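You operate a simulated robot arm through the tools that you are given. There is no shell and no other tool. Be economical: measure what you need, move in short steps, check, and stop when the job is done.

The job below is to be done with a simulated two-armed robot. You get a single attempt, and the scene is never put back.

TASK
Pick up the brown tall roll from the top of the side table with one hand, pass it to the other hand and put it in the inside of the green tray.

It is judged by the outcome, as a careful person would: the job done as asked, and still so three seconds after it is handed in. It fails if anything else is knocked over, pushed out of place, dropped, spilled or broken.

THE ROBOT
Two 7-joint arms with two-finger parallel grippers on one trunk, on a base that drives. Base frame: it is fixed to the floor where the robot stands at the start and does not move with it; the origin is under the middle of the robot, x ahead of it, y to its left, z up; the surface under the hand at the start is at about z = 880. Readings come in mm, rad, newtons and seconds.
The left shoulder is at the start at [60, 147, 543], the right one opposite. With the tool pointing down near the work surface each hand reaches from about 100 to 560 mm from the robot's upright axis, wherever it stands, measured 20 degrees to its own side. Places, roughly: inside of the green tray (15x25 cm) [20, -1000, 740]. Payload 3.43 kg a hand.
Tool frame (each hand has its own): the origin (TCP) lies between the finger pads and is the grasp point; the fingertips stand 30 mm ahead of it; z points along the fingers, y is the line along which they close. Largest opening 94 mm; finger width 28, thickness 10; the body of the gripper, 50 by 96 mm, starts 55 mm behind the TCP.
Orientation is told as [roll, pitch, yaw] about the base's x, y, z axes, in that order, counted from this pose: with the fingers straight down and closing along the base's y, the tool's x points along the base's -x, its y along +y and its z along -z.

THE INTERFACE
- The arms move only by the tool nudge_tool. It takes "left_plan", "right_plan" or both (then of equal length, played together; a hand with none holds still); each is one flat list of numbers, 6 for each row, row after row: the shift along the base's x, y, z in units of 20 mm (1.0 is 20 mm), then the turn, a rotation vector about the base's x, y, z in units of 5 degrees (1.0 is 5 degrees). In form: [tx, ty, tz, rx, ry, rz, tx, ty, tz, rx, ry, rz, ...]. A call has 1 to 10 rows; each row shifts and turns the commanded pose from where the row before left it. "left_fingers" and "right_fingers" are, for a hand that has rows, the finger opening in m, from 0 to 0.094, set as the call begins (left out, the last holds). A call with a number of a shift or a turn outside -1 to 1 is refused whole. A row lasts 0.2 s, in which the tool goes at most 50 mm and 0.15 rad; a call with a longer step from one row to the next is refused whole, and so is a gripper value outside its range. A pose out of reach is approached as far as the arm can. The call stops where the force on the tool passes 40 N (or 10 N more than at its start, if that is more) or the arm is blocked; 0.2 s more then pass. Each finger travels about 72 mm/s and halts on what it meets, pressing with about 21 N; the grip force reading is that of the motor and also rises with nothing between the fingers. The clock runs only during rows and for 0.2 s after the last one: add rows that do not move to give the fingers time. The reply holds the time, the measured pose of the TCP, the force on the tool along the base axes, the opening and the grip force, in the units named above and with some noise, with the torque about the TCP (base axes, N m) and any sound that the robot's microphone picked up, and new pictures: "pictures" is both (left out), scene, wrist or none (wrist: the cameras of the hands that moved).
- Cameras (640 x 400 px; columns grow to the right, rows downward): "scene" is now at [30, -58.8, 1194.7]; the picture's right is [-0.68, -0.73, 0.00], its down [-0.35, 0.32, -0.88] and it looks along [0.65, -0.60, -0.47] (base axes); focal length 214 px, centre (320, 200). "left" rides on the left gripper at [76, -14, -103] in its tool frame; the picture's right is [0.18, 0.98, 0.00], its down [-0.75, 0.14, -0.64] and it looks along [-0.63, 0.12, 0.77] (tool axes); focal length 243 px, centre (320, 200). "right" rides on the right gripper at [76, 14, -102] in its tool frame; the picture's right is [-0.18, 0.98, 0.00], its down [-0.75, -0.14, -0.64] and it looks along [-0.63, -0.12, 0.77] (tool axes); focal length 243 px, centre (320, 200).
- move_column(by): slides the trunk up (or, below 0, down) by that many mm; the arms and the scene camera ride with it, the base frame stays. It gives what a move gives, with no picture.
- drive_base(legs): drives the robot by 1 to 6 legs, each [ahead, left, turn to the left] in mm, mm and rad, along the robot's own axes; the way and the turn of a leg run together, so that a leg with both is an arc; at most 1500 mm and 3.142 rad a leg. The arms and the cameras ride along, it lands a little off, and it stops where it bumps. It gives what a move gives, and a new picture of the scene camera.
- aim_head(pan, tilt): turns the head with the scene camera to pan (to the left, within 1.501 rad either way) and tilt (down, from -0.506 to 1.204), counted from straight ahead of the robot. It gives what a move gives, and a new picture of the scene camera.
- probe_pixels(camera, pixels): there is no depth. For up to 12 entries [column, row, z] of the newest picture of that camera ("zoom" is the newest enlarged one), the place [x, y] in the base frame at which the ray of that pixel passes the height z, good to about 2 mm, but the place of the scene camera against the robot may be out by one fixed shift of up to 12 mm in any direction. It takes no simulated time.
- inspect(camera, box): a new picture of the part [left, top, right, bottom] of that camera's present view, enlarged. It takes no simulated time.
- close_job(): hands the job in; it is judged then, once.

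Work in short steps. Measure before you move; look again where a grasp or a placing could have gone wrong, and mend it. You have 80 turns and 260 pictures in all, those below and enlarged ones among them. Open the grippers and draw the arms clear of the work before you hand the job in, unless the task says otherwise; then end with one line.

The tools are called after "Request:" by a JSON object that holds its "method" and its "body". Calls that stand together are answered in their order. nudge_tool: Moves the arms, as the interface text tells. Its arguments: {"type":"object","properties":{"left_plan":{"type":"array"},"left_fingers":{"type":"number"},"right_plan":{"type":"array"},"right_fingers":{"type":"number"},"pictures":{"type":"string","enum":["both","scene","wrist","none"]}},"required":[]} The other tools are called the same way: move_column (by) slides the trunk up or down; drive_base (legs) drives the base; aim_head (pan, tilt) turns the head that bears the scene camera; probe_pixels (camera, pixels) gives the place at which the rays of pixels pass given heights; inspect (camera, box) takes an enlarged picture of a part of a camera's view; close_job () hands the job in.

At the start:

```text
time_s: 0.0
left_position: [312.1, -2.1, 999.2]
left_ee_rot: [-0.001, -0.001, 0.001]
left_ft_force: [-0.1, 0.3, -0.8]
left_wrist_torque: [0.0, 0.02, 0.0]
left_grip_width: 93.9
left_finger_force: 0.1
right_position: [256.6, -370.7, 999.7]
right_ee_rot: [0.001, 0.0, 0.0]
right_ft_force: [-0.9, 0.9, 0.1]
right_wrist_torque: [0.05, 0.0, 0.01]
right_grip_width: 94.0
right_finger_force: 0.0
trunk travel left (down, up): [-250.0, 0.0]
robot x, y, heading: [3.5, -1.5, 0.004]
head pan, tilt: [-0.745, 0.49]
```

scene: 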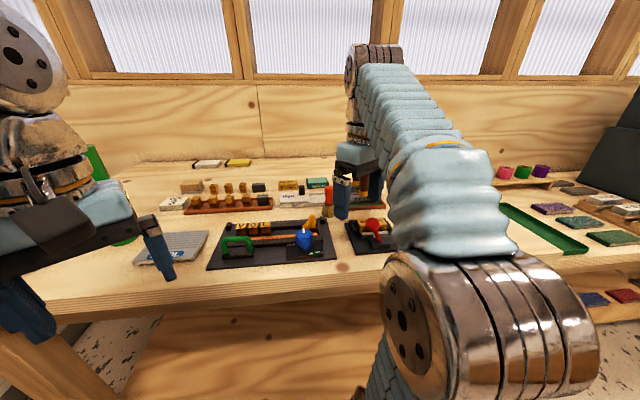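
right: 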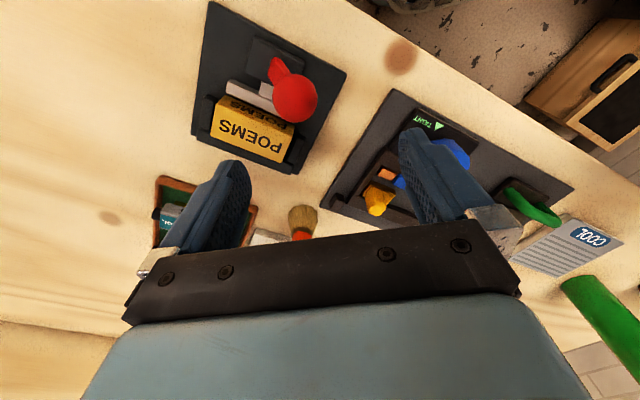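
left: 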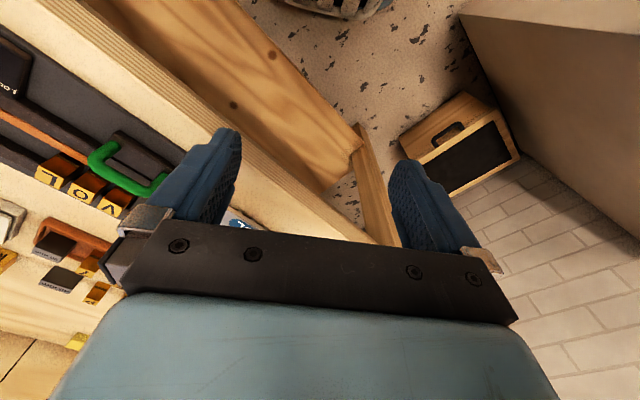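

The pictures show the workbench but neither the side table nor the tray for certain. I look to the right first.

Request:
{"method": "aim_head", "body": {"pan": -1.5, "tilt": 0.6}}

Request:
{"method": "aim_head", "body": {"pan": 1.2, "tilt": 0.5}}

Request:
{"method": "aim_head", "body": {"pan": 0.2, "tilt": 0.5}}

```text
time_s: 1.1
left_position: [311.7, -2.4, 999.2]
left_ee_rot: [-0.001, -0.002, 0.001]
left_ft_force: [0.2, -0.2, -0.1]
left_wrist_torque: [0.02, -0.01, 0.02]
left_grip_width: 94.0
left_finger_force: 0.1
right_position: [255.9, -370.4, 999.8]
right_ee_rot: [-0.001, -0.001, 0.0]
right_ft_force: [-0.8, -0.3, 0.3]
right_wrist_torque: [-0.01, 0.02, 0.01]
right_grip_width: 94.0
right_finger_force: 0.1
trunk travel left (down, up): [-250.0, 0.0]
robot x, y, heading: [0.6, -1.9, 0.001]
head pan, tilt: [-1.499, 0.6]
```

scene: 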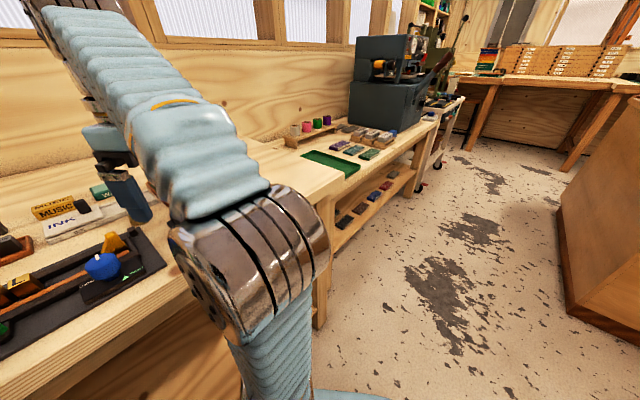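

```text
time_s: 3.5
left_position: [311.2, -0.6, 998.9]
left_ee_rot: [-0.001, -0.003, -0.001]
left_ft_force: [0.4, -0.7, -0.8]
left_wrist_torque: [0.02, -0.02, 0.03]
left_grip_width: 94.0
left_finger_force: 0.0
right_position: [256.4, -369.7, 999.3]
right_ee_rot: [-0.001, 0.0, 0.0]
right_ft_force: [0.0, 0.9, 0.4]
right_wrist_torque: [0.0, 0.01, 0.01]
right_grip_width: 94.2
right_finger_force: 0.0
trunk travel left (down, up): [-250.0, 0.0]
robot x, y, heading: [-2.4, -0.5, 0.001]
head pan, tilt: [1.201, 0.499]
```

scene: 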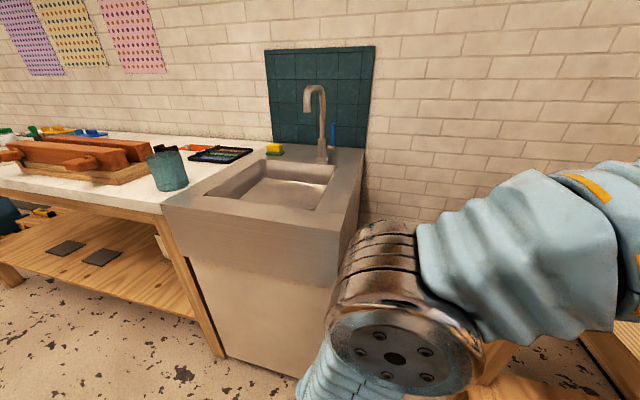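

```text
time_s: 4.8
left_position: [312.6, -2.6, 999.5]
left_ee_rot: [-0.001, -0.002, 0.001]
left_ft_force: [-0.2, -0.2, 0.0]
left_wrist_torque: [0.03, -0.02, -0.01]
left_grip_width: 94.0
left_finger_force: 0.1
right_position: [257.1, -370.2, 999.6]
right_ee_rot: [0.0, 0.002, 0.002]
right_ft_force: [-0.5, -0.1, 0.5]
right_wrist_torque: [0.01, 0.01, -0.01]
right_grip_width: 93.9
right_finger_force: 0.0
trunk travel left (down, up): [-250.0, 0.0]
robot x, y, heading: [-0.5, -0.2, -0.001]
head pan, tilt: [0.201, 0.499]
```

scene: 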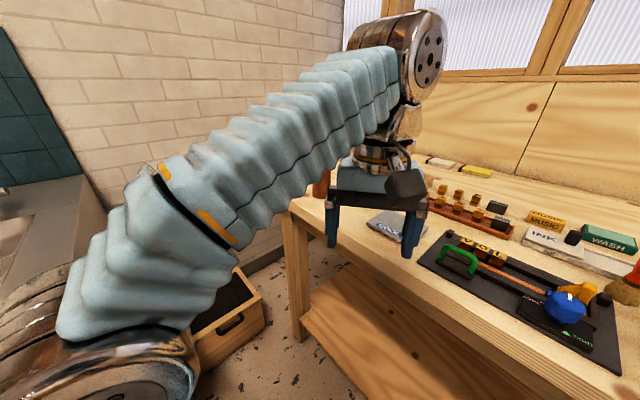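

The green tray is at (331,163) in the first view. I look for the brown roll: candidate at (320,185) in the present view.

Request:
{"method": "inspect", "body": {"camera": "scene", "box": [240, 120, 440, 260]}}

Request:
{"method": "aim_head", "body": {"pan": -0.3, "tilt": 0.5}}

Request:
{"method": "aim_head", "body": {"pan": 1.5, "tilt": 0.4}}

```text
2.86 times, centred on (340, 190) of scene
```

zoom: 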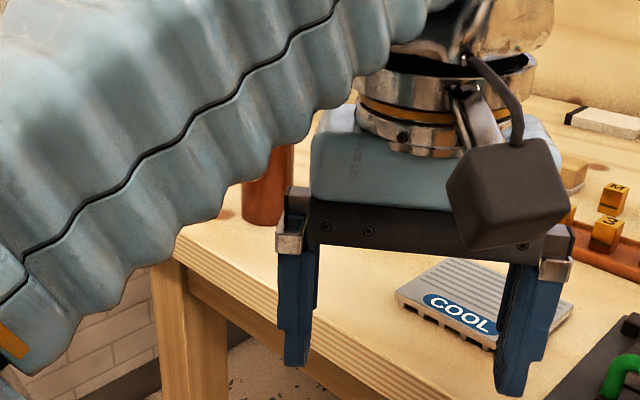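

```text
time_s: 5.7
left_position: [310.1, -2.4, 999.3]
left_ee_rot: [-0.003, -0.002, 0.0]
left_ft_force: [-0.5, -0.4, -0.9]
left_wrist_torque: [0.0, 0.01, 0.03]
left_grip_width: 93.9
left_finger_force: 0.2
right_position: [255.9, -369.4, 999.7]
right_ee_rot: [-0.001, 0.001, -0.001]
right_ft_force: [0.0, -0.2, 0.4]
right_wrist_torque: [0.01, 0.01, 0.02]
right_grip_width: 94.0
right_finger_force: 0.1
trunk travel left (down, up): [-250.0, 0.0]
robot x, y, heading: [-2.3, 2.0, 0.006]
head pan, tilt: [-0.3, 0.499]
```

scene: 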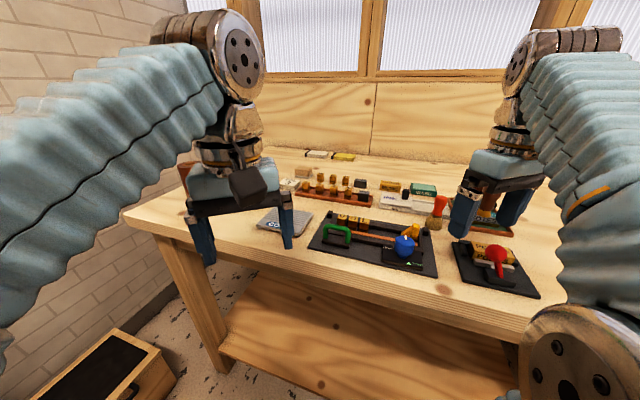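

```text
time_s: 7.5
left_position: [311.9, -2.5, 999.2]
left_ee_rot: [-0.001, -0.002, -0.001]
left_ft_force: [0.6, 0.7, -0.7]
left_wrist_torque: [-0.01, -0.02, -0.01]
left_grip_width: 94.1
left_finger_force: 0.0
right_position: [255.8, -370.1, 999.6]
right_ee_rot: [0.001, 0.001, -0.002]
right_ft_force: [-0.5, 0.1, -0.3]
right_wrist_torque: [0.0, 0.03, -0.03]
right_grip_width: 93.9
right_finger_force: 0.0
trunk travel left (down, up): [-250.0, 0.0]
robot x, y, heading: [0.6, -1.7, 0.001]
head pan, tilt: [1.499, 0.4]
```

scene: 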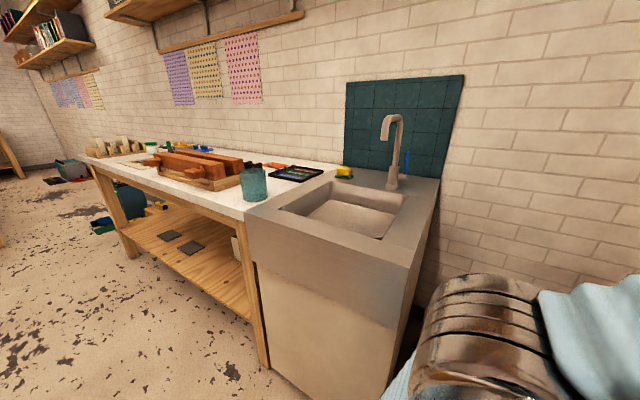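

A brown standing roll sits near the far-left corner of the bench, behind the left gripper. I look there again to measure it.

Request:
{"method": "aim_head", "body": {"pan": 0.25, "tilt": 0.6}}

Request:
{"method": "nudge_tool", "body": {"left_plan": [-1, 0, 1, 0, 0, 0, -1, 0, 1, 0, 0, 0, -1, 0, 1, 0, 0, 0, -1, 0, 1, 0, 0, 0, -1, 0, 0, 0, 0, 0, -1, 0, 0, 0, 0, 0], "pictures": "both"}}

```text
time_s: 8.9
left_position: [312.4, -1.6, 999.0]
left_ee_rot: [-0.003, -0.002, 0.0]
left_ft_force: [-0.1, 0.8, -0.2]
left_wrist_torque: [0.02, -0.01, -0.03]
left_grip_width: 93.8
left_finger_force: 0.1
right_position: [257.1, -369.9, 999.7]
right_ee_rot: [0.001, 0.001, -0.001]
right_ft_force: [-0.5, -0.5, 0.4]
right_wrist_torque: [0.02, -0.03, -0.01]
right_grip_width: 94.0
right_finger_force: 0.1
trunk travel left (down, up): [-250.0, 0.0]
robot x, y, heading: [0.6, 1.1, -0.005]
head pan, tilt: [0.25, 0.6]
```

scene: 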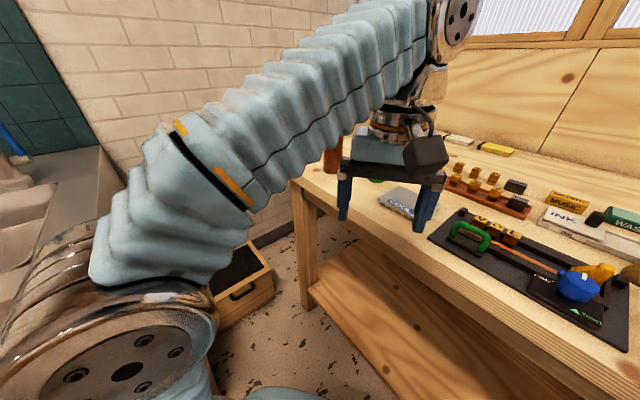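

```text
time_s: 10.3
left_position: [231.4, 14.7, 1003.5]
left_ee_rot: [-0.003, -0.002, 0.0]
left_ft_force: [-0.5, 0.9, -0.6]
left_wrist_torque: [0.0, 0.0, -0.01]
left_grip_width: 94.1
left_finger_force: 0.3
left hand out of reach, approached as far as the arm can: row 1, 2, 3, 4
right_position: [256.9, -369.8, 999.5]
right_ee_rot: [0.0, 0.001, 0.0]
right_ft_force: [0.5, -0.4, 1.1]
right_wrist_torque: [0.03, 0.03, 0.0]
right_grip_width: 93.9
right_finger_force: 0.1
trunk travel left (down, up): [-250.0, 0.0]
robot x, y, heading: [-2.4, -1.4, 0.002]
head pan, tilt: [0.25, 0.6]
```

scene: 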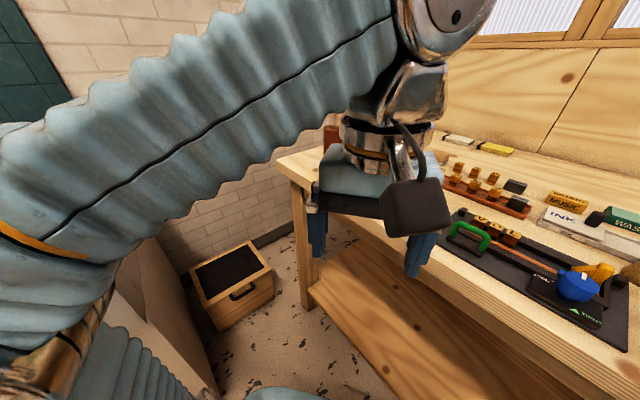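
left: 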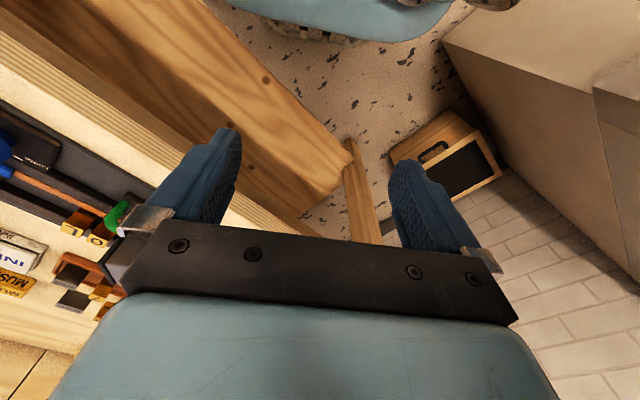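

Arms are near their height limit. I swing the left hand outwards (+y) over the floor to clear the view of the roll.

Request:
{"method": "nudge_tool", "body": {"left_plan": [0, 1, 0, 0, 0, 0, 0, 1, 0, 0, 0, 0, 0, 1, 0, 0, 0, 0, 0, 1, 0, 0, 0, 0, 0, 1, 0, 0, 0, 0, 0, 1, 0, 0, 0, 0, 0, 1, 0, 0, 0, 0, 0, 1, 0, 0, 0, 0, 0, 1, 0, 0, 0, 0, 0, 1, 0, 0, 0, 0], "pictures": "both"}}

```text
time_s: 12.5
left_position: [265.2, 189.5, 993.3]
left_ee_rot: [-0.002, 0.0, 0.001]
left_ft_force: [0.6, 0.1, 0.6]
left_wrist_torque: [0.0, 0.04, -0.04]
left_grip_width: 93.9
left_finger_force: 0.0
left hand out of reach, approached as far as the arm can: row 1, 2, 3, 4, 5, 6
right_position: [256.0, -370.5, 1000.7]
right_ee_rot: [0.001, -0.001, -0.001]
right_ft_force: [-0.3, -0.6, -1.0]
right_wrist_torque: [0.02, 0.01, 0.01]
right_grip_width: 94.0
right_finger_force: 0.1
trunk travel left (down, up): [-250.0, 0.0]
robot x, y, heading: [1.5, 4.1, -0.005]
head pan, tilt: [0.25, 0.6]
```

scene: 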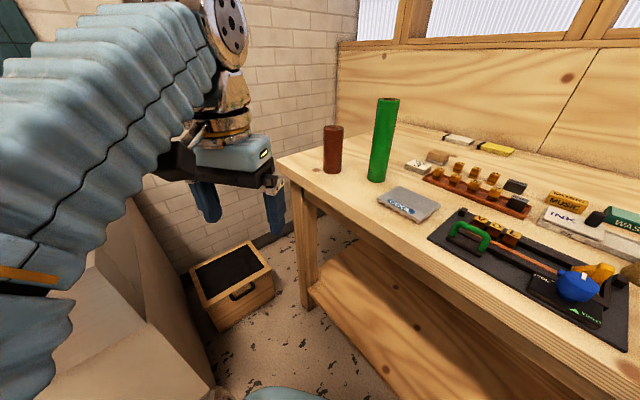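
left: 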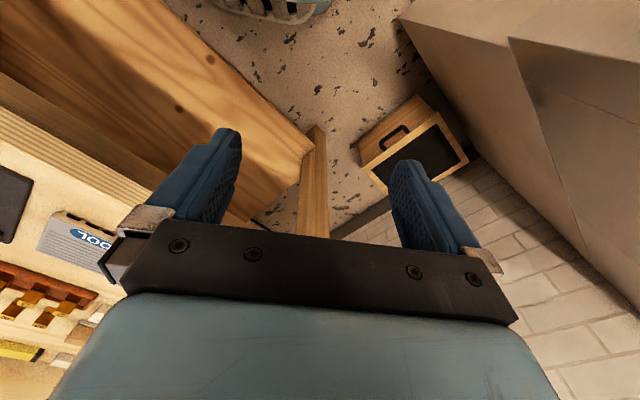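

The brown roll stands at (332,150), its base at about (332,172) and the top at (333,129). I measure it and the bench corner.

Request:
{"method": "probe_pixels", "body": {"camera": "scene", "pixels": [[323, 168, 880], [332, 173, 880], [341, 168, 880], [332, 173, 740], [278, 160, 880], [311, 200, 880], [333, 129, 980], [333, 129, 960], [388, 98, 1050], [376, 182, 880], [440, 215, 880], [600, 358, 880]]}}

Request:
{"method": "inspect", "body": {"camera": "scene", "box": [270, 80, 450, 220]}}

```text
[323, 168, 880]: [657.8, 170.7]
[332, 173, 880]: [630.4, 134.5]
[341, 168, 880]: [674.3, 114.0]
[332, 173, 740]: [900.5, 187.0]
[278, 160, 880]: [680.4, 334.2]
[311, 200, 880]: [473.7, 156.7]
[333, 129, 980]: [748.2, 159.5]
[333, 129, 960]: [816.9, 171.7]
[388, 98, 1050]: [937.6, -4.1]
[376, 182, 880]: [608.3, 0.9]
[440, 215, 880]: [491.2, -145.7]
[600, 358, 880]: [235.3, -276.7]
```

```text
2.86 times, centred on (360, 150) of scene
```

zoom: 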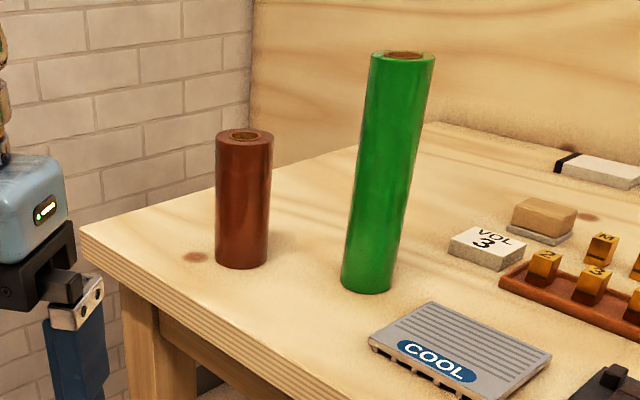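

I refine the bench edge to plan where to stand, and the roll's base and top centres.

Request:
{"method": "probe_pixels", "body": {"camera": "zoom", "pixels": [[81, 228, 880], [200, 300, 880], [330, 382, 880], [250, 187, 880], [217, 255, 880], [266, 255, 880], [241, 269, 880], [245, 134, 1000], [245, 134, 1020], [343, 280, 880], [392, 280, 880], [403, 54, 1080]]}}

```text
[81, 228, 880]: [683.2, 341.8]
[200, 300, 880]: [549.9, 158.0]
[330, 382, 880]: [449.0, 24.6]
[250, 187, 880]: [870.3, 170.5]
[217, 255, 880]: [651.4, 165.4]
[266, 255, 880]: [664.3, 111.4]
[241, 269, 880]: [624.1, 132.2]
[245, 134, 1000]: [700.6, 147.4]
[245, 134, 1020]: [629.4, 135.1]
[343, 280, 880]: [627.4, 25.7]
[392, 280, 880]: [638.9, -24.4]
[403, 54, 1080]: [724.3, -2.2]
```

Roll centre ≈ (655,139), diameter ≈55, height ≈133; the bench edge runs 347 mm from me with its normal at heading ≈ -0.635. Before I drive left, I check how close the sink and crate are.

Request:
{"method": "aim_head", "body": {"pan": 1.3, "tilt": 1.0}}

Request:
{"method": "aim_head", "body": {"pan": 0.4, "tilt": 1.2}}

```text
time_s: 13.8
left_position: [264.1, 188.7, 993.5]
left_ee_rot: [0.0, -0.002, 0.0]
left_ft_force: [0.4, 0.6, 0.2]
left_wrist_torque: [0.0, -0.02, 0.0]
left_grip_width: 93.7
left_finger_force: 0.1
right_position: [256.6, -369.1, 999.3]
right_ee_rot: [-0.001, -0.001, -0.001]
right_ft_force: [0.9, -0.6, -0.6]
right_wrist_torque: [0.0, 0.03, -0.02]
right_grip_width: 93.7
right_finger_force: 0.1
trunk travel left (down, up): [-250.0, 0.0]
robot x, y, heading: [2.7, -0.7, 0.001]
head pan, tilt: [1.3, 1.0]
```

scene: 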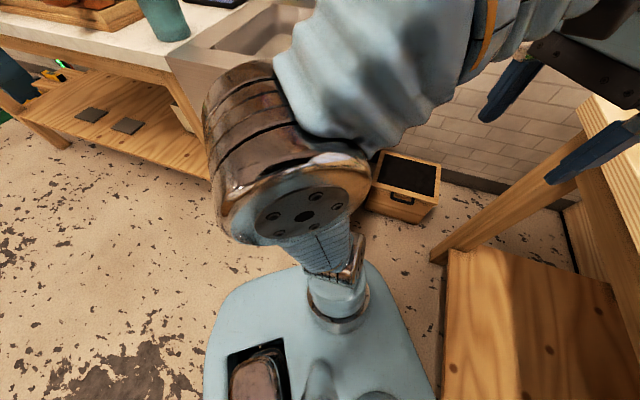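

```text
time_s: 15.0
left_position: [265.2, 188.0, 993.3]
left_ee_rot: [-0.002, -0.002, 0.0]
left_ft_force: [-0.2, -0.2, -0.9]
left_wrist_torque: [0.0, -0.02, 0.03]
left_grip_width: 94.3
left_finger_force: 0.1
right_position: [255.8, -369.4, 999.8]
right_ee_rot: [0.0, 0.001, -0.001]
right_ft_force: [0.4, -0.6, -0.7]
right_wrist_torque: [0.01, 0.02, -0.01]
right_grip_width: 94.3
right_finger_force: 0.1
trunk travel left (down, up): [-250.0, 0.0]
robot x, y, heading: [2.2, -3.1, -0.007]
head pan, tilt: [0.4, 1.201]
```

scene: 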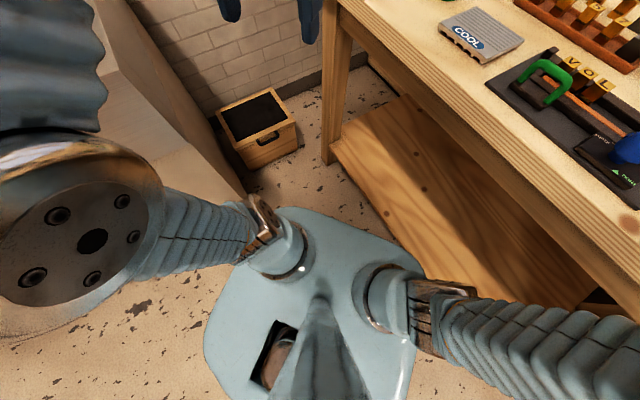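

The base platform and the bench shelf are visible; I probe the clearances (platform at about z 480, shelf, sink corner, crate).

Request:
{"method": "probe_pixels", "body": {"camera": "scene", "pixels": [[345, 215, 480], [418, 268, 480], [290, 208, 480], [205, 345, 480], [333, 145, 300], [333, 145, 200], [480, 325, 300], [245, 193, 0], [250, 168, 0], [297, 148, 0], [322, 160, 0], [410, 378, 480]]}}

```text
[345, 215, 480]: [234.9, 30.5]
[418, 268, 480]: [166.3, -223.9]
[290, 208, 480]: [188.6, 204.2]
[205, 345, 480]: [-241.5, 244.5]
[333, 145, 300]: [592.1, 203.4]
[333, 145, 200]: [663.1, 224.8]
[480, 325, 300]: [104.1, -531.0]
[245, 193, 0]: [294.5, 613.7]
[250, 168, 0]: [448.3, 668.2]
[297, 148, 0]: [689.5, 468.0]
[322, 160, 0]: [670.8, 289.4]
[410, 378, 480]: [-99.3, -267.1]
```

Clearances are fine: the base half-width is about 240, its front stays 80 mm off the bench edge and 100 mm off the sink. I turn to face the bench squarely, then sidestep left.

Request:
{"method": "drive_base", "body": {"legs": [[0, 0, -0.635], [25, 320, 0]]}}

Request:
{"method": "aim_head", "body": {"pan": 0.3, "tilt": 0.7}}

```text
time_s: 19.0
left_position: [496.1, 212.7, 995.2]
left_ee_rot: [0.002, -0.002, -0.525]
left_ft_force: [-0.7, 0.5, -0.1]
left_wrist_torque: [-0.01, -0.01, 0.01]
left_grip_width: 93.9
left_finger_force: 0.0
right_position: [208.9, -267.0, 1000.9]
right_ee_rot: [0.004, -0.003, -0.524]
right_ft_force: [0.5, 0.3, 0.3]
right_wrist_torque: [0.04, 0.0, 0.01]
right_grip_width: 93.9
right_finger_force: 0.0
trunk travel left (down, up): [-250.0, 0.0]
robot x, y, heading: [173.7, 186.6, -0.523]
head pan, tilt: [0.4, 1.201]
stopped in leg 2: the robot was blocked; the commanded pose is now the measured one
```

scene: 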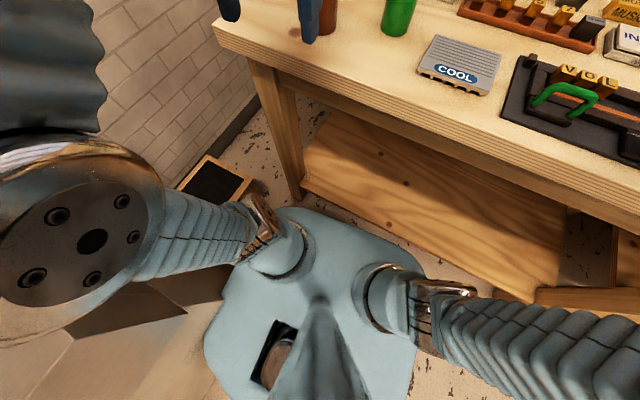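

```text
time_s: 19.9
left_position: [496.2, 211.4, 994.1]
left_ee_rot: [0.005, -0.002, -0.524]
left_ft_force: [0.1, -0.6, -0.4]
left_wrist_torque: [-0.01, -0.01, 0.01]
left_grip_width: 94.1
left_finger_force: 0.0
right_position: [210.7, -268.2, 998.4]
right_ee_rot: [0.004, -0.001, -0.524]
right_ft_force: [0.1, 0.5, -0.4]
right_wrist_torque: [0.02, 0.02, 0.01]
right_grip_width: 94.1
right_finger_force: 0.0
trunk travel left (down, up): [-250.0, 0.0]
robot x, y, heading: [172.0, 183.2, -0.528]
head pan, tilt: [0.3, 0.7]
```

scene: 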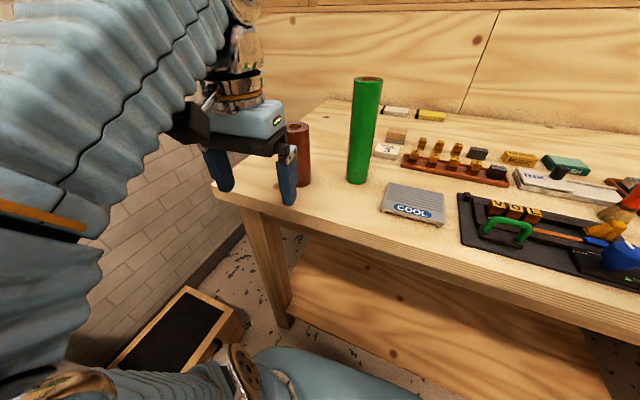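

The drive stopped early at (172,183), heading -0.53. I check what was touched: crate and sink.

Request:
{"method": "aim_head", "body": {"pan": 0.8, "tilt": 1.2}}

Request:
{"method": "aim_head", "body": {"pan": 1.5, "tilt": 0.9}}

```text
time_s: 20.8
left_position: [496.3, 211.8, 994.9]
left_ee_rot: [0.002, -0.003, -0.525]
left_ft_force: [-0.6, 0.1, -0.1]
left_wrist_torque: [0.0, 0.0, 0.02]
left_grip_width: 94.0
left_finger_force: 0.0
right_position: [208.8, -267.6, 997.6]
right_ee_rot: [0.004, 0.0, -0.524]
right_ft_force: [0.5, -0.4, 0.4]
right_wrist_torque: [-0.01, -0.01, 0.03]
right_grip_width: 94.0
right_finger_force: 0.1
trunk travel left (down, up): [-250.0, 0.0]
robot x, y, heading: [174.9, 181.6, -0.519]
head pan, tilt: [0.799, 1.201]
```

scene: 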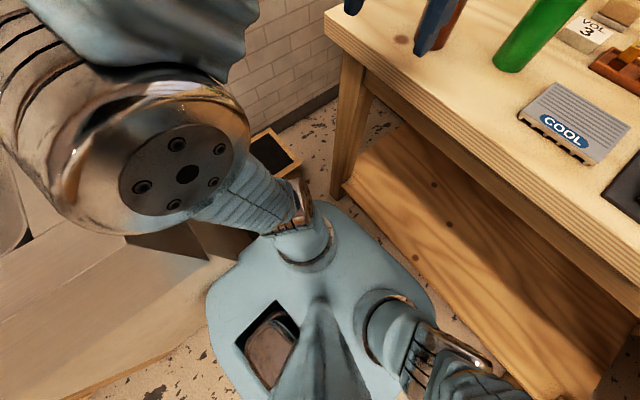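

```text
time_s: 21.9
left_position: [496.9, 212.4, 995.1]
left_ee_rot: [0.003, -0.002, -0.523]
left_ft_force: [0.2, 0.1, 0.3]
left_wrist_torque: [-0.02, -0.01, 0.02]
left_grip_width: 94.0
left_finger_force: 0.1
right_position: [208.9, -268.9, 998.5]
right_ee_rot: [0.004, 0.0, -0.523]
right_ft_force: [0.3, 0.5, 0.3]
right_wrist_torque: [0.0, -0.01, -0.02]
right_grip_width: 93.8
right_finger_force: 0.2
trunk travel left (down, up): [-250.0, 0.0]
robot x, y, heading: [178.5, 183.4, -0.522]
head pan, tilt: [1.499, 0.901]
```

scene: 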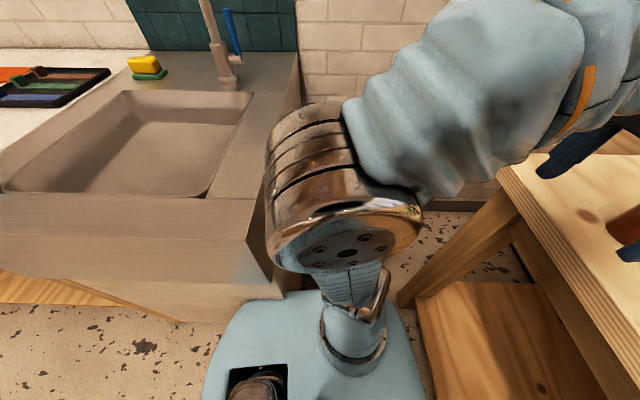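

Only the sink's front was touched by my base/elbow; the crate is clear and untouched. The roll is already about 438 ahead, 200 left, a good stance; I back off 20 mm from the sink and look at the roll.

Request:
{"method": "drive_base", "body": {"legs": [[5, -20, 0]]}}

Request:
{"method": "aim_head", "body": {"pan": 0.1, "tilt": 0.7}}

```text
time_s: 22.7
left_position: [492.1, 195.8, 994.4]
left_ee_rot: [-0.001, -0.002, -0.523]
left_ft_force: [0.3, 0.3, -0.1]
left_wrist_torque: [0.01, -0.01, -0.02]
left_grip_width: 94.1
left_finger_force: 0.0
right_position: [207.2, -285.3, 999.9]
right_ee_rot: [0.0, -0.001, -0.523]
right_ft_force: [0.7, -0.1, 0.0]
right_wrist_torque: [-0.02, -0.02, -0.01]
right_grip_width: 93.9
right_finger_force: 0.0
trunk travel left (down, up): [-250.0, 0.0]
robot x, y, heading: [168.8, 164.2, -0.525]
head pan, tilt: [1.499, 0.901]
```

scene: 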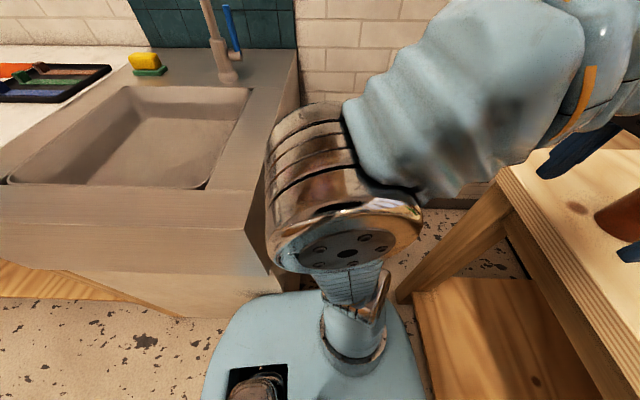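

```text
time_s: 24.2
left_position: [491.4, 195.6, 994.4]
left_ee_rot: [-0.003, -0.001, -0.523]
left_ft_force: [-0.7, 1.0, -0.7]
left_wrist_torque: [0.02, -0.03, 0.0]
left_grip_width: 94.1
left_finger_force: 0.1
right_position: [205.9, -284.1, 1000.4]
right_ee_rot: [-0.001, 0.0, -0.522]
right_ft_force: [0.5, -0.4, 0.1]
right_wrist_torque: [0.0, 0.0, -0.01]
right_grip_width: 94.1
right_finger_force: 0.1
trunk travel left (down, up): [-250.0, 0.0]
robot x, y, heading: [169.4, 162.3, -0.525]
head pan, tilt: [0.099, 0.7]
```

scene: 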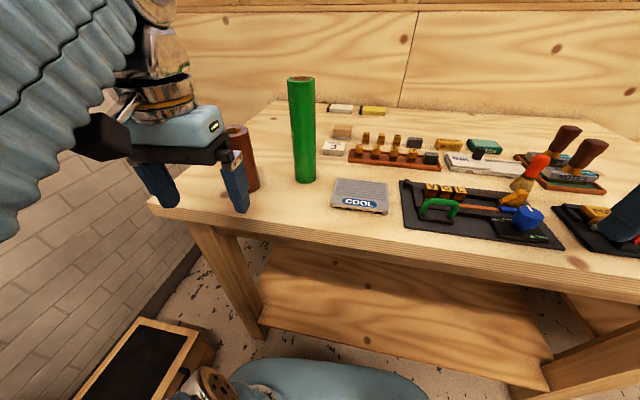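

Left TCP is at (491,196,994); the roll lies about 170 mm ahead of it along my heading and 32 mm to its left. I tilt the left tool 45° forward so it can reach out and still lift.

Request:
{"method": "nudge_tool", "body": {"left_plan": [0, 0, 0, -0.5, -0.866, 0, 0, 0, 0, -0.5, -0.866, 0, 0, 0, 0, -0.5, -0.866, 0, 0, 0, 0, -0.5, -0.866, 0, 0, 0, 0, -0.5, -0.866, 0, 0, 0, 0, -0.5, -0.866, 0, 0, 0, 0, -0.5, -0.866, 0, 0, 0, 0, -0.5, -0.866, 0, 0, 0, 0, -0.5, -0.866, 0], "left_fingers": 0.094}}

```text
time_s: 26.2
left_position: [507.4, 156.4, 1001.9]
left_ee_rot: [0.0, -0.788, -0.522]
left_ft_force: [0.3, 0.4, -0.4]
left_wrist_torque: [-0.03, 0.01, -0.01]
left_grip_width: 94.0
left_finger_force: 0.0
left hand out of reach, approached as far as the arm can: row 6, 7, 8, 9
right_position: [206.3, -283.1, 1000.3]
right_ee_rot: [0.0, -0.001, -0.524]
right_ft_force: [0.4, -0.3, -0.5]
right_wrist_torque: [-0.02, 0.01, 0.01]
right_grip_width: 93.9
right_finger_force: 0.0
trunk travel left (down, up): [-250.0, 0.0]
robot x, y, heading: [173.7, 161.6, -0.523]
head pan, tilt: [0.099, 0.7]
```

scene: 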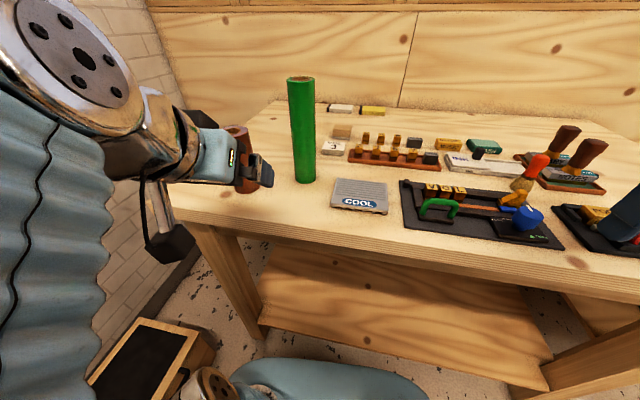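
left: 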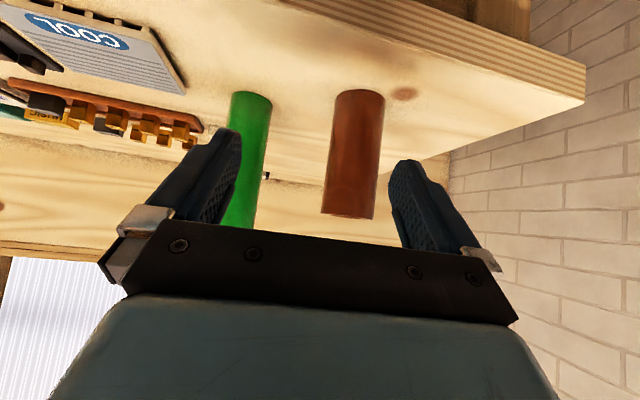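

The left wrist view shows the roll well: base edge at (360,91), sides (336,103) and (384,103), top end at (348,215). I measure it with this camera.

Request:
{"method": "probe_pixels", "body": {"camera": "left", "pixels": [[360, 91, 880], [336, 103, 880], [384, 103, 880], [321, 208, 1013], [375, 213, 1013], [348, 211, 1013], [348, 211, 1000], [231, 103, 880], [273, 103, 880], [252, 91, 880]]}}

```text
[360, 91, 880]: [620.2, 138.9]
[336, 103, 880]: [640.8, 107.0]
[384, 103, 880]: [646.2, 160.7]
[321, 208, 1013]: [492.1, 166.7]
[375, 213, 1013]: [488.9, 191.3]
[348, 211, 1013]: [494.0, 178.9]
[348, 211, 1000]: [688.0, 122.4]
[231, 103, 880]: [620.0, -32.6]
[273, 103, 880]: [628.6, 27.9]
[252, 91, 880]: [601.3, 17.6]
```

Roll centre by the wrist camera ≈ (645,132). I shift the hand 48 mm left and 37 mm down to line up, stopping short of it.

Request:
{"method": "nudge_tool", "body": {"left_plan": [0.4, 0.693, -0.617, 0, 0, 0, 0.4, 0.693, -0.617, 0, 0, 0, 0.4, 0.693, -0.617, 0, 0, 0, 0, 0, 0, 0, 0, 0]}}

```text
time_s: 27.2
left_position: [544.4, 167.4, 966.8]
left_ee_rot: [0.001, -0.787, -0.525]
left_ft_force: [0.1, 0.6, 0.5]
left_wrist_torque: [-0.02, -0.01, 0.02]
left_grip_width: 93.8
left_finger_force: 0.0
left hand out of reach, approached as far as the arm can: row 1, 2, 3
right_position: [206.9, -284.5, 1000.0]
right_ee_rot: [0.0, 0.0, -0.524]
right_ft_force: [0.5, -0.6, 0.2]
right_wrist_torque: [0.01, 0.05, -0.01]
right_grip_width: 93.8
right_finger_force: 0.1
trunk travel left (down, up): [-250.0, 0.0]
robot x, y, heading: [166.7, 163.6, -0.523]
head pan, tilt: [0.099, 0.7]
```

scene: 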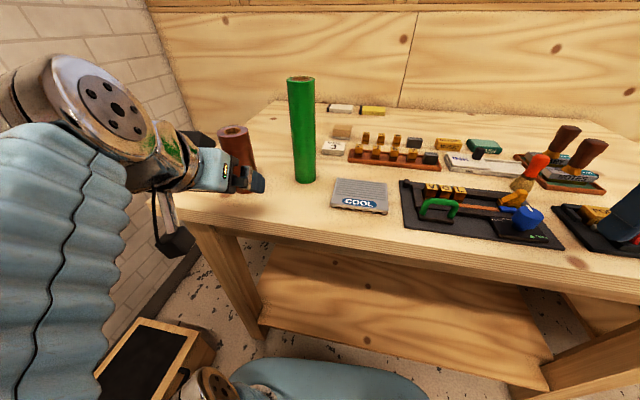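
left: 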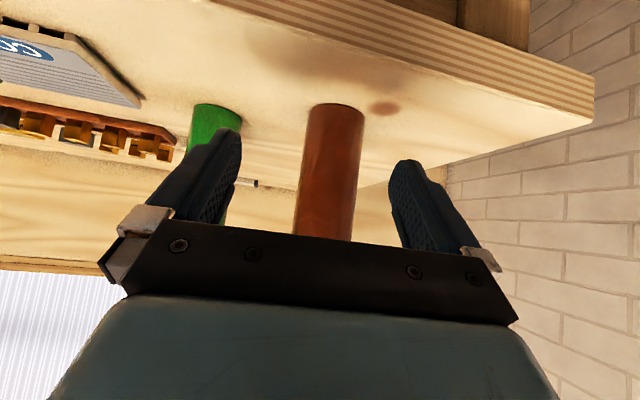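

Now at (544,167,967). I re-measure the roll from the closer view before going in.

Request:
{"method": "probe_pixels", "body": {"camera": "left", "pixels": [[337, 103, 880], [309, 113, 880], [364, 113, 880], [296, 225, 970], [351, 235, 970]]}}

```text
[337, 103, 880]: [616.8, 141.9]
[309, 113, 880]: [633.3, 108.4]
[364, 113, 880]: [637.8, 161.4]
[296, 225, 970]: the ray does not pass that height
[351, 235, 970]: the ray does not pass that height
```

Centre refined to about (641,131): 102 mm ahead, 17 mm left. I do the left shift, then advance 60 mm and look.

Request:
{"method": "nudge_tool", "body": {"left_plan": [0.42, 0.73, 0, 0, 0, 0, 0.866, -0.5, 0, 0, 0, 0, 0.866, -0.5, 0, 0, 0, 0, 0.866, -0.5, 0, 0, 0, 0, 0, 0, 0, 0, 0, 0]}}

```text
time_s: 28.4
left_position: [606.2, 142.7, 968.0]
left_ee_rot: [-0.001, -0.787, -0.525]
left_ft_force: [-0.9, -0.4, 0.3]
left_wrist_torque: [0.02, -0.03, -0.04]
left_grip_width: 93.8
left_finger_force: 0.0
left hand out of reach, approached as far as the arm can: row 1
right_position: [205.3, -286.2, 999.7]
right_ee_rot: [0.0, 0.0, -0.524]
right_ft_force: [0.5, -0.3, -0.3]
right_wrist_torque: [-0.01, -0.03, 0.0]
right_grip_width: 93.9
right_finger_force: 0.0
trunk travel left (down, up): [-250.0, 0.0]
robot x, y, heading: [165.3, 163.0, -0.525]
head pan, tilt: [0.099, 0.7]
```

scene: 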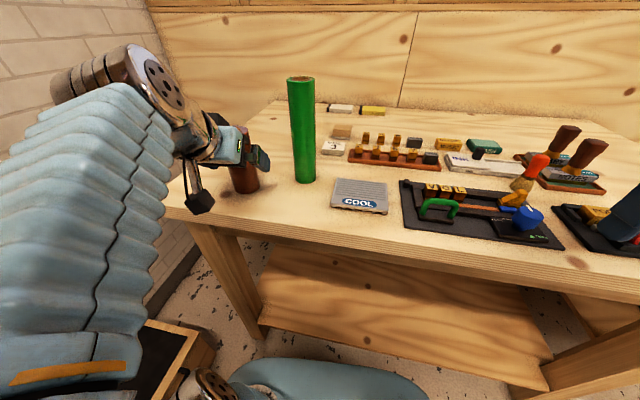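
left: 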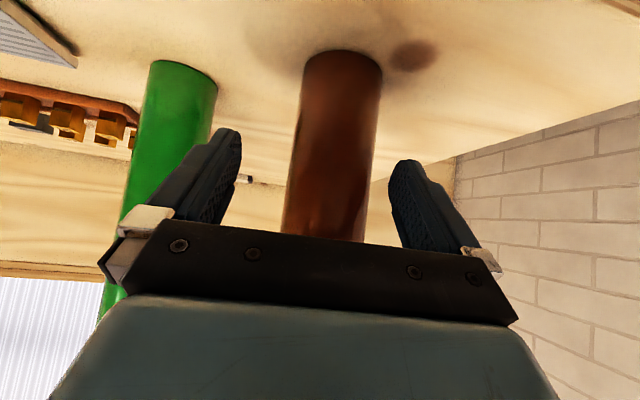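

The roll sits between the fingers' lines (col 300–380). I measure once more for the last advance.

Request:
{"method": "probe_pixels", "body": {"camera": "left", "pixels": [[343, 49, 880], [303, 65, 880], [382, 67, 880], [350, 49, 880], [337, 49, 880]]}}

```text
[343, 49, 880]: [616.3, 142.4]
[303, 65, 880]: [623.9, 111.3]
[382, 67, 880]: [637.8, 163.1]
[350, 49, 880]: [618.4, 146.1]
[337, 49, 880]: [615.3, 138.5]
```

Remaining: about 36 mm ahead and 6 mm left. I advance slowly.

Request:
{"method": "nudge_tool", "body": {"left_plan": [0.45, -0.16, 0, 0, 0, 0, 0.45, -0.16, 0, 0, 0, 0, 0.43, -0.16, 0, 0, 0, 0, 0.4, -0.16, 0, 0, 0, 0, 0, 0, 0, 0, 0, 0]}}

```text
time_s: 29.6
left_position: [641.0, 128.6, 968.0]
left_ee_rot: [-0.001, -0.787, -0.522]
left_ft_force: [-0.3, -0.2, 0.0]
left_wrist_torque: [-0.03, 0.01, -0.01]
left_grip_width: 93.9
left_finger_force: 0.0
right_position: [205.9, -285.2, 998.5]
right_ee_rot: [0.0, 0.0, -0.524]
right_ft_force: [-0.1, -0.2, -0.3]
right_wrist_torque: [-0.03, -0.01, 0.02]
right_grip_width: 93.9
right_finger_force: 0.0
trunk travel left (down, up): [-250.0, 0.0]
robot x, y, heading: [173.1, 165.8, -0.521]
head pan, tilt: [0.099, 0.7]
```

scene: 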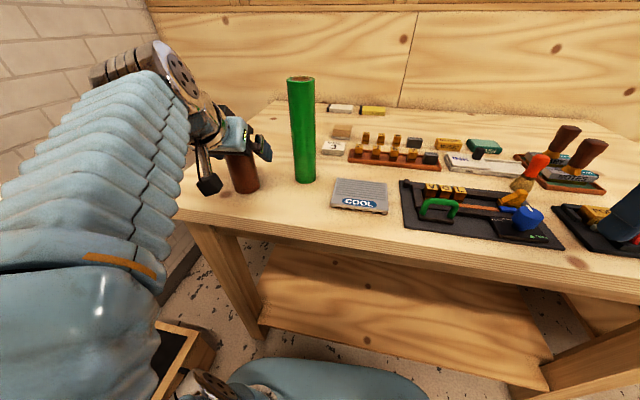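
left: 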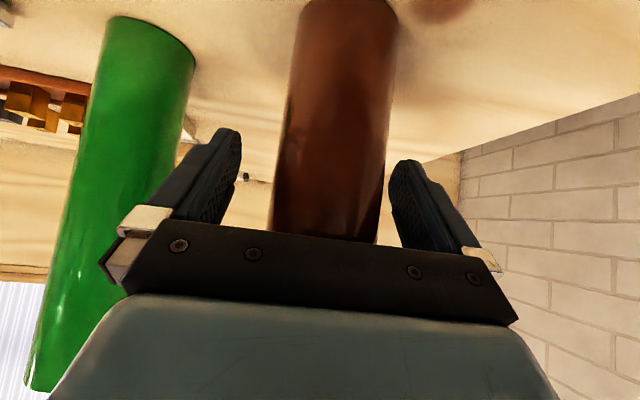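

At TCP row 187 the roll spans cols 279–390, its centre about 7 mm to the hand's left. I shift 6 mm and then close.

Request:
{"method": "nudge_tool", "body": {"left_plan": [0.16, 0.28, 0, 0, 0, 0, 0, 0, 0, 0, 0, 0], "pictures": "none"}}

Request:
{"method": "nudge_tool", "body": {"left_plan": [0, 0, 0, 0, 0, 0, 0, 0, 0, 0, 0, 0, 0, 0, 0, 0, 0, 0, 0, 0, 0, 0, 0, 0], "left_fingers": 0.0}}

```text
time_s: 30.2
left_position: [644.5, 134.7, 966.8]
left_ee_rot: [0.0, -0.786, -0.526]
left_ft_force: [-0.8, 0.2, -0.5]
left_wrist_torque: [-0.03, -0.01, 0.01]
left_grip_width: 94.2
left_finger_force: 0.0
right_position: [205.4, -285.3, 998.6]
right_ee_rot: [0.001, 0.001, -0.524]
right_ft_force: [-0.6, -0.4, 0.0]
right_wrist_torque: [0.0, 0.05, 0.01]
right_grip_width: 94.1
right_finger_force: 0.0
trunk travel left (down, up): [-250.0, 0.0]
robot x, y, heading: [169.2, 162.9, -0.525]
head pan, tilt: [0.099, 0.7]
```

```text
time_s: 31.2
left_position: [644.8, 134.0, 967.1]
left_ee_rot: [0.0, -0.786, -0.526]
left_ft_force: [-0.1, -1.7, 3.3]
left_wrist_torque: [0.0, -0.1, -0.02]
left_grip_width: 60.3
left_finger_force: 20.6
right_position: [204.9, -285.0, 999.7]
right_ee_rot: [-0.001, -0.001, -0.524]
right_ft_force: [-0.2, -1.1, -0.4]
right_wrist_torque: [0.02, 0.0, -0.01]
right_grip_width: 94.1
right_finger_force: 0.0
trunk travel left (down, up): [-250.0, 0.0]
robot x, y, heading: [165.0, 161.7, -0.524]
head pan, tilt: [0.099, 0.7]
```

scene: 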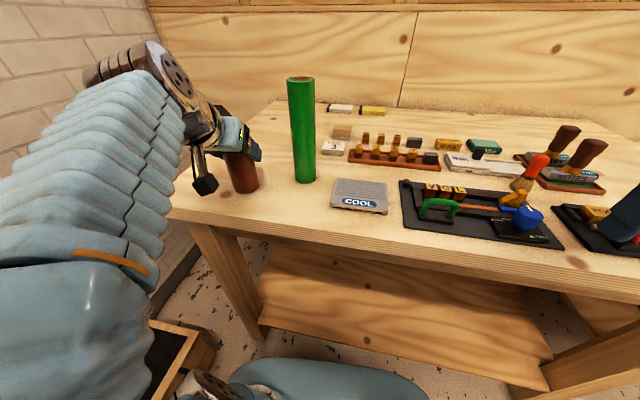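
left: 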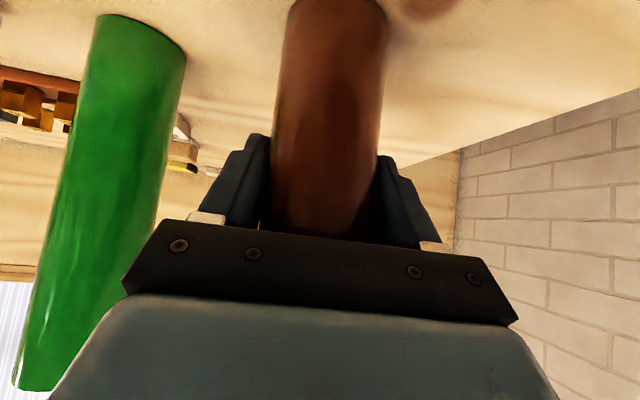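

Gripped: opening 60 mm, force 20.6 N. I lift straight up 40 mm.

Request:
{"method": "nudge_tool", "body": {"left_plan": [0, 0, 0.5, 0, 0, 0, 0, 0, 0.5, 0, 0, 0, 0, 0, 0.5, 0, 0, 0, 0, 0, 0.5, 0, 0, 0, 0, 0, 0, 0, 0, 0]}}

```text
time_s: 32.4
left_position: [645.7, 134.3, 1008.7]
left_ee_rot: [-0.002, -0.787, -0.524]
left_ft_force: [-0.3, -0.3, -3.6]
left_wrist_torque: [-0.03, -0.02, 0.0]
left_grip_width: 60.4
left_finger_force: 21.2
right_position: [205.8, -283.9, 1000.5]
right_ee_rot: [-0.001, 0.002, -0.523]
right_ft_force: [-0.4, -0.2, -0.5]
right_wrist_torque: [-0.01, 0.0, 0.04]
right_grip_width: 93.9
right_finger_force: 0.1
trunk travel left (down, up): [-250.0, 0.0]
robot x, y, heading: [168.5, 164.8, -0.521]
head pan, tilt: [0.099, 0.7]
```

scene: 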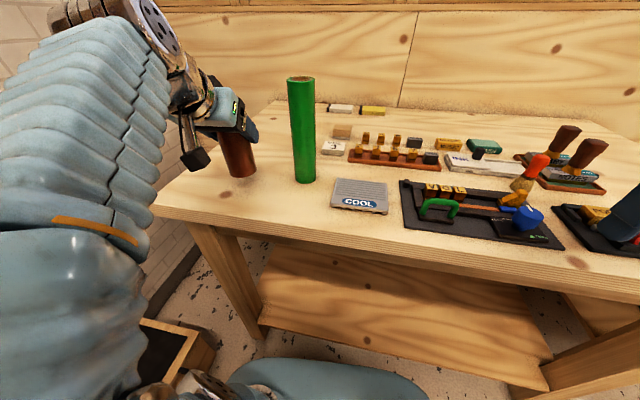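
left: 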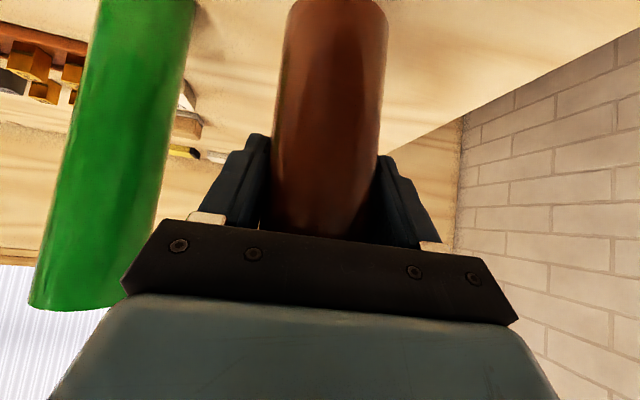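

The roll is lifted cleanly. I back away from the bench (behind me is open floor), square up, and look to the right.

Request:
{"method": "drive_base", "body": {"legs": [[-180, 0, 0], [0, 0, -0.112]]}}

Request:
{"method": "aim_head", "body": {"pan": -1.3, "tilt": 0.6}}

```text
time_s: 33.8
left_position: [539.0, 187.4, 1001.4]
left_ee_rot: [-0.002, -0.772, -0.539]
left_ft_force: [-0.8, 0.2, -3.7]
left_wrist_torque: [-0.01, 0.03, 0.02]
left_grip_width: 60.5
left_finger_force: 21.2
right_position: [92.1, -224.7, 996.1]
right_ee_rot: [0.003, 0.009, -0.534]
right_ft_force: [0.9, 0.0, -0.1]
right_wrist_torque: [-0.01, 0.01, 0.01]
right_grip_width: 93.7
right_finger_force: 0.1
trunk travel left (down, up): [-250.0, 0.0]
robot x, y, heading: [49.7, 230.8, -0.539]
head pan, tilt: [0.099, 0.7]
stopped in leg 1: the robot was blocked; the commanded pose is now the measured one
```

scene: 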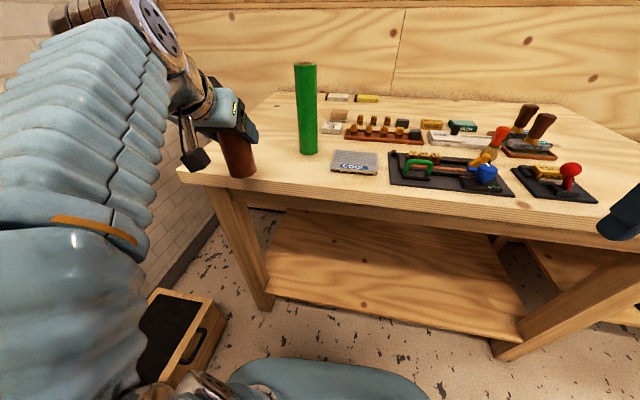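

```text
time_s: 35.3
left_position: [539.6, 188.8, 999.8]
left_ee_rot: [0.002, -0.771, -0.539]
left_ft_force: [-0.4, 0.4, -3.2]
left_wrist_torque: [0.01, -0.04, 0.03]
left_grip_width: 60.3
left_finger_force: 21.1
right_position: [94.7, -225.4, 994.4]
right_ee_rot: [0.005, 0.012, -0.536]
right_ft_force: [-0.3, 0.9, -0.1]
right_wrist_torque: [-0.01, -0.07, 0.01]
right_grip_width: 94.0
right_finger_force: 0.1
trunk travel left (down, up): [-250.0, 0.0]
robot x, y, heading: [55.5, 234.2, -0.537]
head pan, tilt: [-1.3, 0.6]
```

scene: 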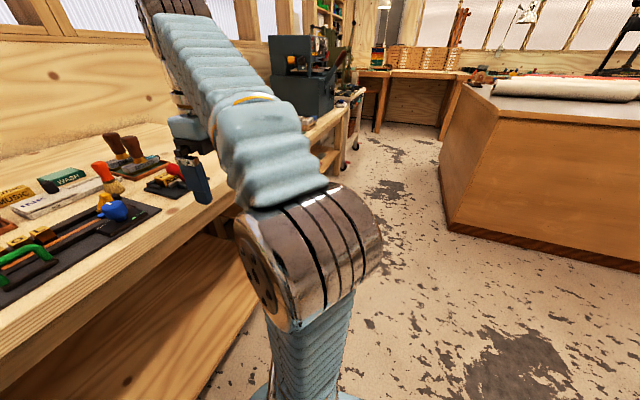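

Something behind-left (sink front) stopped the base after ~135 mm. I measure the cabinet on the right and the bench before sidestepping right.

Request:
{"method": "probe_pixels", "body": {"camera": "scene", "pixels": [[450, 230, 0], [638, 268, 0], [500, 122, 880], [215, 355, 880], [370, 70, 880], [342, 95, 740], [330, 160, 740], [200, 392, 0]]}}

Request:
{"method": "aim_head", "body": {"pan": 1.5, "tilt": 0.9}}

```text
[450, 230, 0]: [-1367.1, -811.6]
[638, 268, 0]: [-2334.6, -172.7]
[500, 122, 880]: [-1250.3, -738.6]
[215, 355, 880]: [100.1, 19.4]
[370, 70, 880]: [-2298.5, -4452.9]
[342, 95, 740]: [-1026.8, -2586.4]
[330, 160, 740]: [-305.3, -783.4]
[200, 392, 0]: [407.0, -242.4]
```

```text
time_s: 37.8
left_position: [539.5, 186.4, 1000.6]
left_ee_rot: [0.002, -0.771, -0.54]
left_ft_force: [0.6, 0.1, -3.7]
left_wrist_torque: [-0.02, -0.01, 0.03]
left_grip_width: 60.3
left_finger_force: 20.5
right_position: [94.0, -225.6, 995.4]
right_ee_rot: [0.002, 0.013, -0.537]
right_ft_force: [0.4, -0.8, 0.9]
right_wrist_torque: [-0.01, 0.06, 0.0]
right_grip_width: 94.0
right_finger_force: 0.1
trunk travel left (down, up): [-250.0, 0.0]
robot x, y, heading: [53.8, 232.9, -0.538]
head pan, tilt: [1.499, 0.901]
```

scene: 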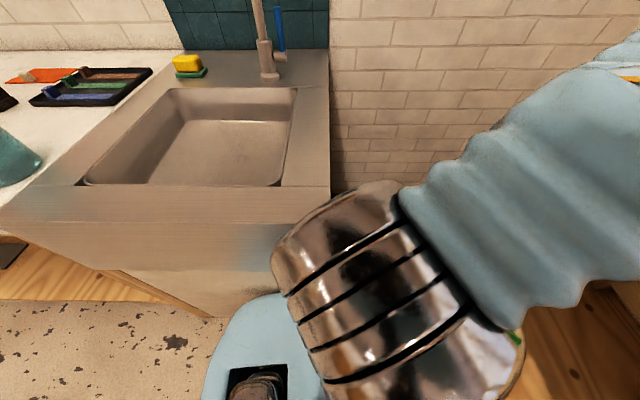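

Plenty of room to the right (cabinet near -1367,-812). I step right 100 mm to clear the sink, back 150 mm so the roll clears the bench, square up, then go right further.

Request:
{"method": "drive_base", "body": {"legs": [[0, -110, 0], [-160, 0, 0], [0, 0, -0.097], [0, -500, 0]]}}

Request:
{"method": "aim_head", "body": {"pan": -0.5, "tilt": 0.6}}

```text
time_s: 43.0
left_position: [35.6, -264.1, 1006.8]
left_ee_rot: [-0.005, -0.783, -0.632]
left_ft_force: [0.8, -0.1, -3.8]
left_wrist_torque: [-0.03, -0.02, -0.01]
left_grip_width: 60.2
left_finger_force: 21.2
right_position: [-447.7, -632.9, 998.4]
right_ee_rot: [0.0, 0.001, -0.631]
right_ft_force: [0.1, -0.9, 1.2]
right_wrist_torque: [0.0, -0.01, 0.02]
right_grip_width: 93.9
right_finger_force: 0.1
trunk travel left (down, up): [-250.0, 0.0]
robot x, y, heading: [-437.5, -181.1, -0.632]
head pan, tilt: [1.499, 0.901]
```

scene: 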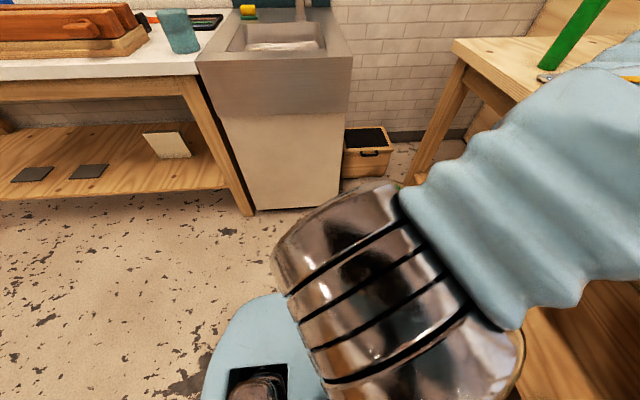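

```text
time_s: 45.0
left_position: [35.9, -263.9, 1006.3]
left_ee_rot: [-0.003, -0.783, -0.633]
left_ft_force: [0.0, -1.0, -3.6]
left_wrist_torque: [0.0, -0.01, -0.02]
left_grip_width: 60.4
left_finger_force: 21.0
right_position: [-446.0, -631.8, 999.9]
right_ee_rot: [-0.001, 0.001, -0.63]
right_ft_force: [0.7, -0.2, 0.2]
right_wrist_torque: [0.0, 0.02, 0.02]
right_grip_width: 94.0
right_finger_force: 0.1
trunk travel left (down, up): [-250.0, 0.0]
robot x, y, heading: [-436.3, -178.3, -0.635]
head pan, tilt: [-0.499, 0.6]
```

scene: 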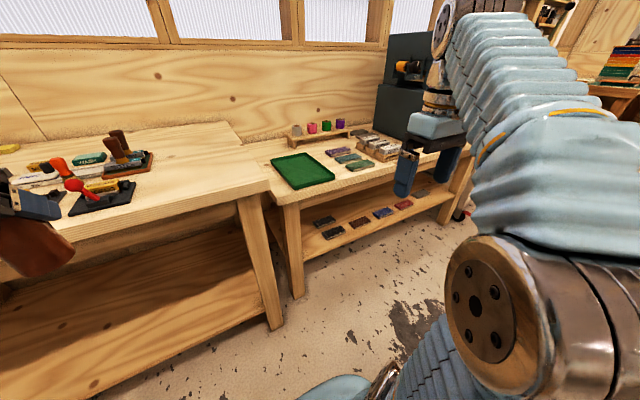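

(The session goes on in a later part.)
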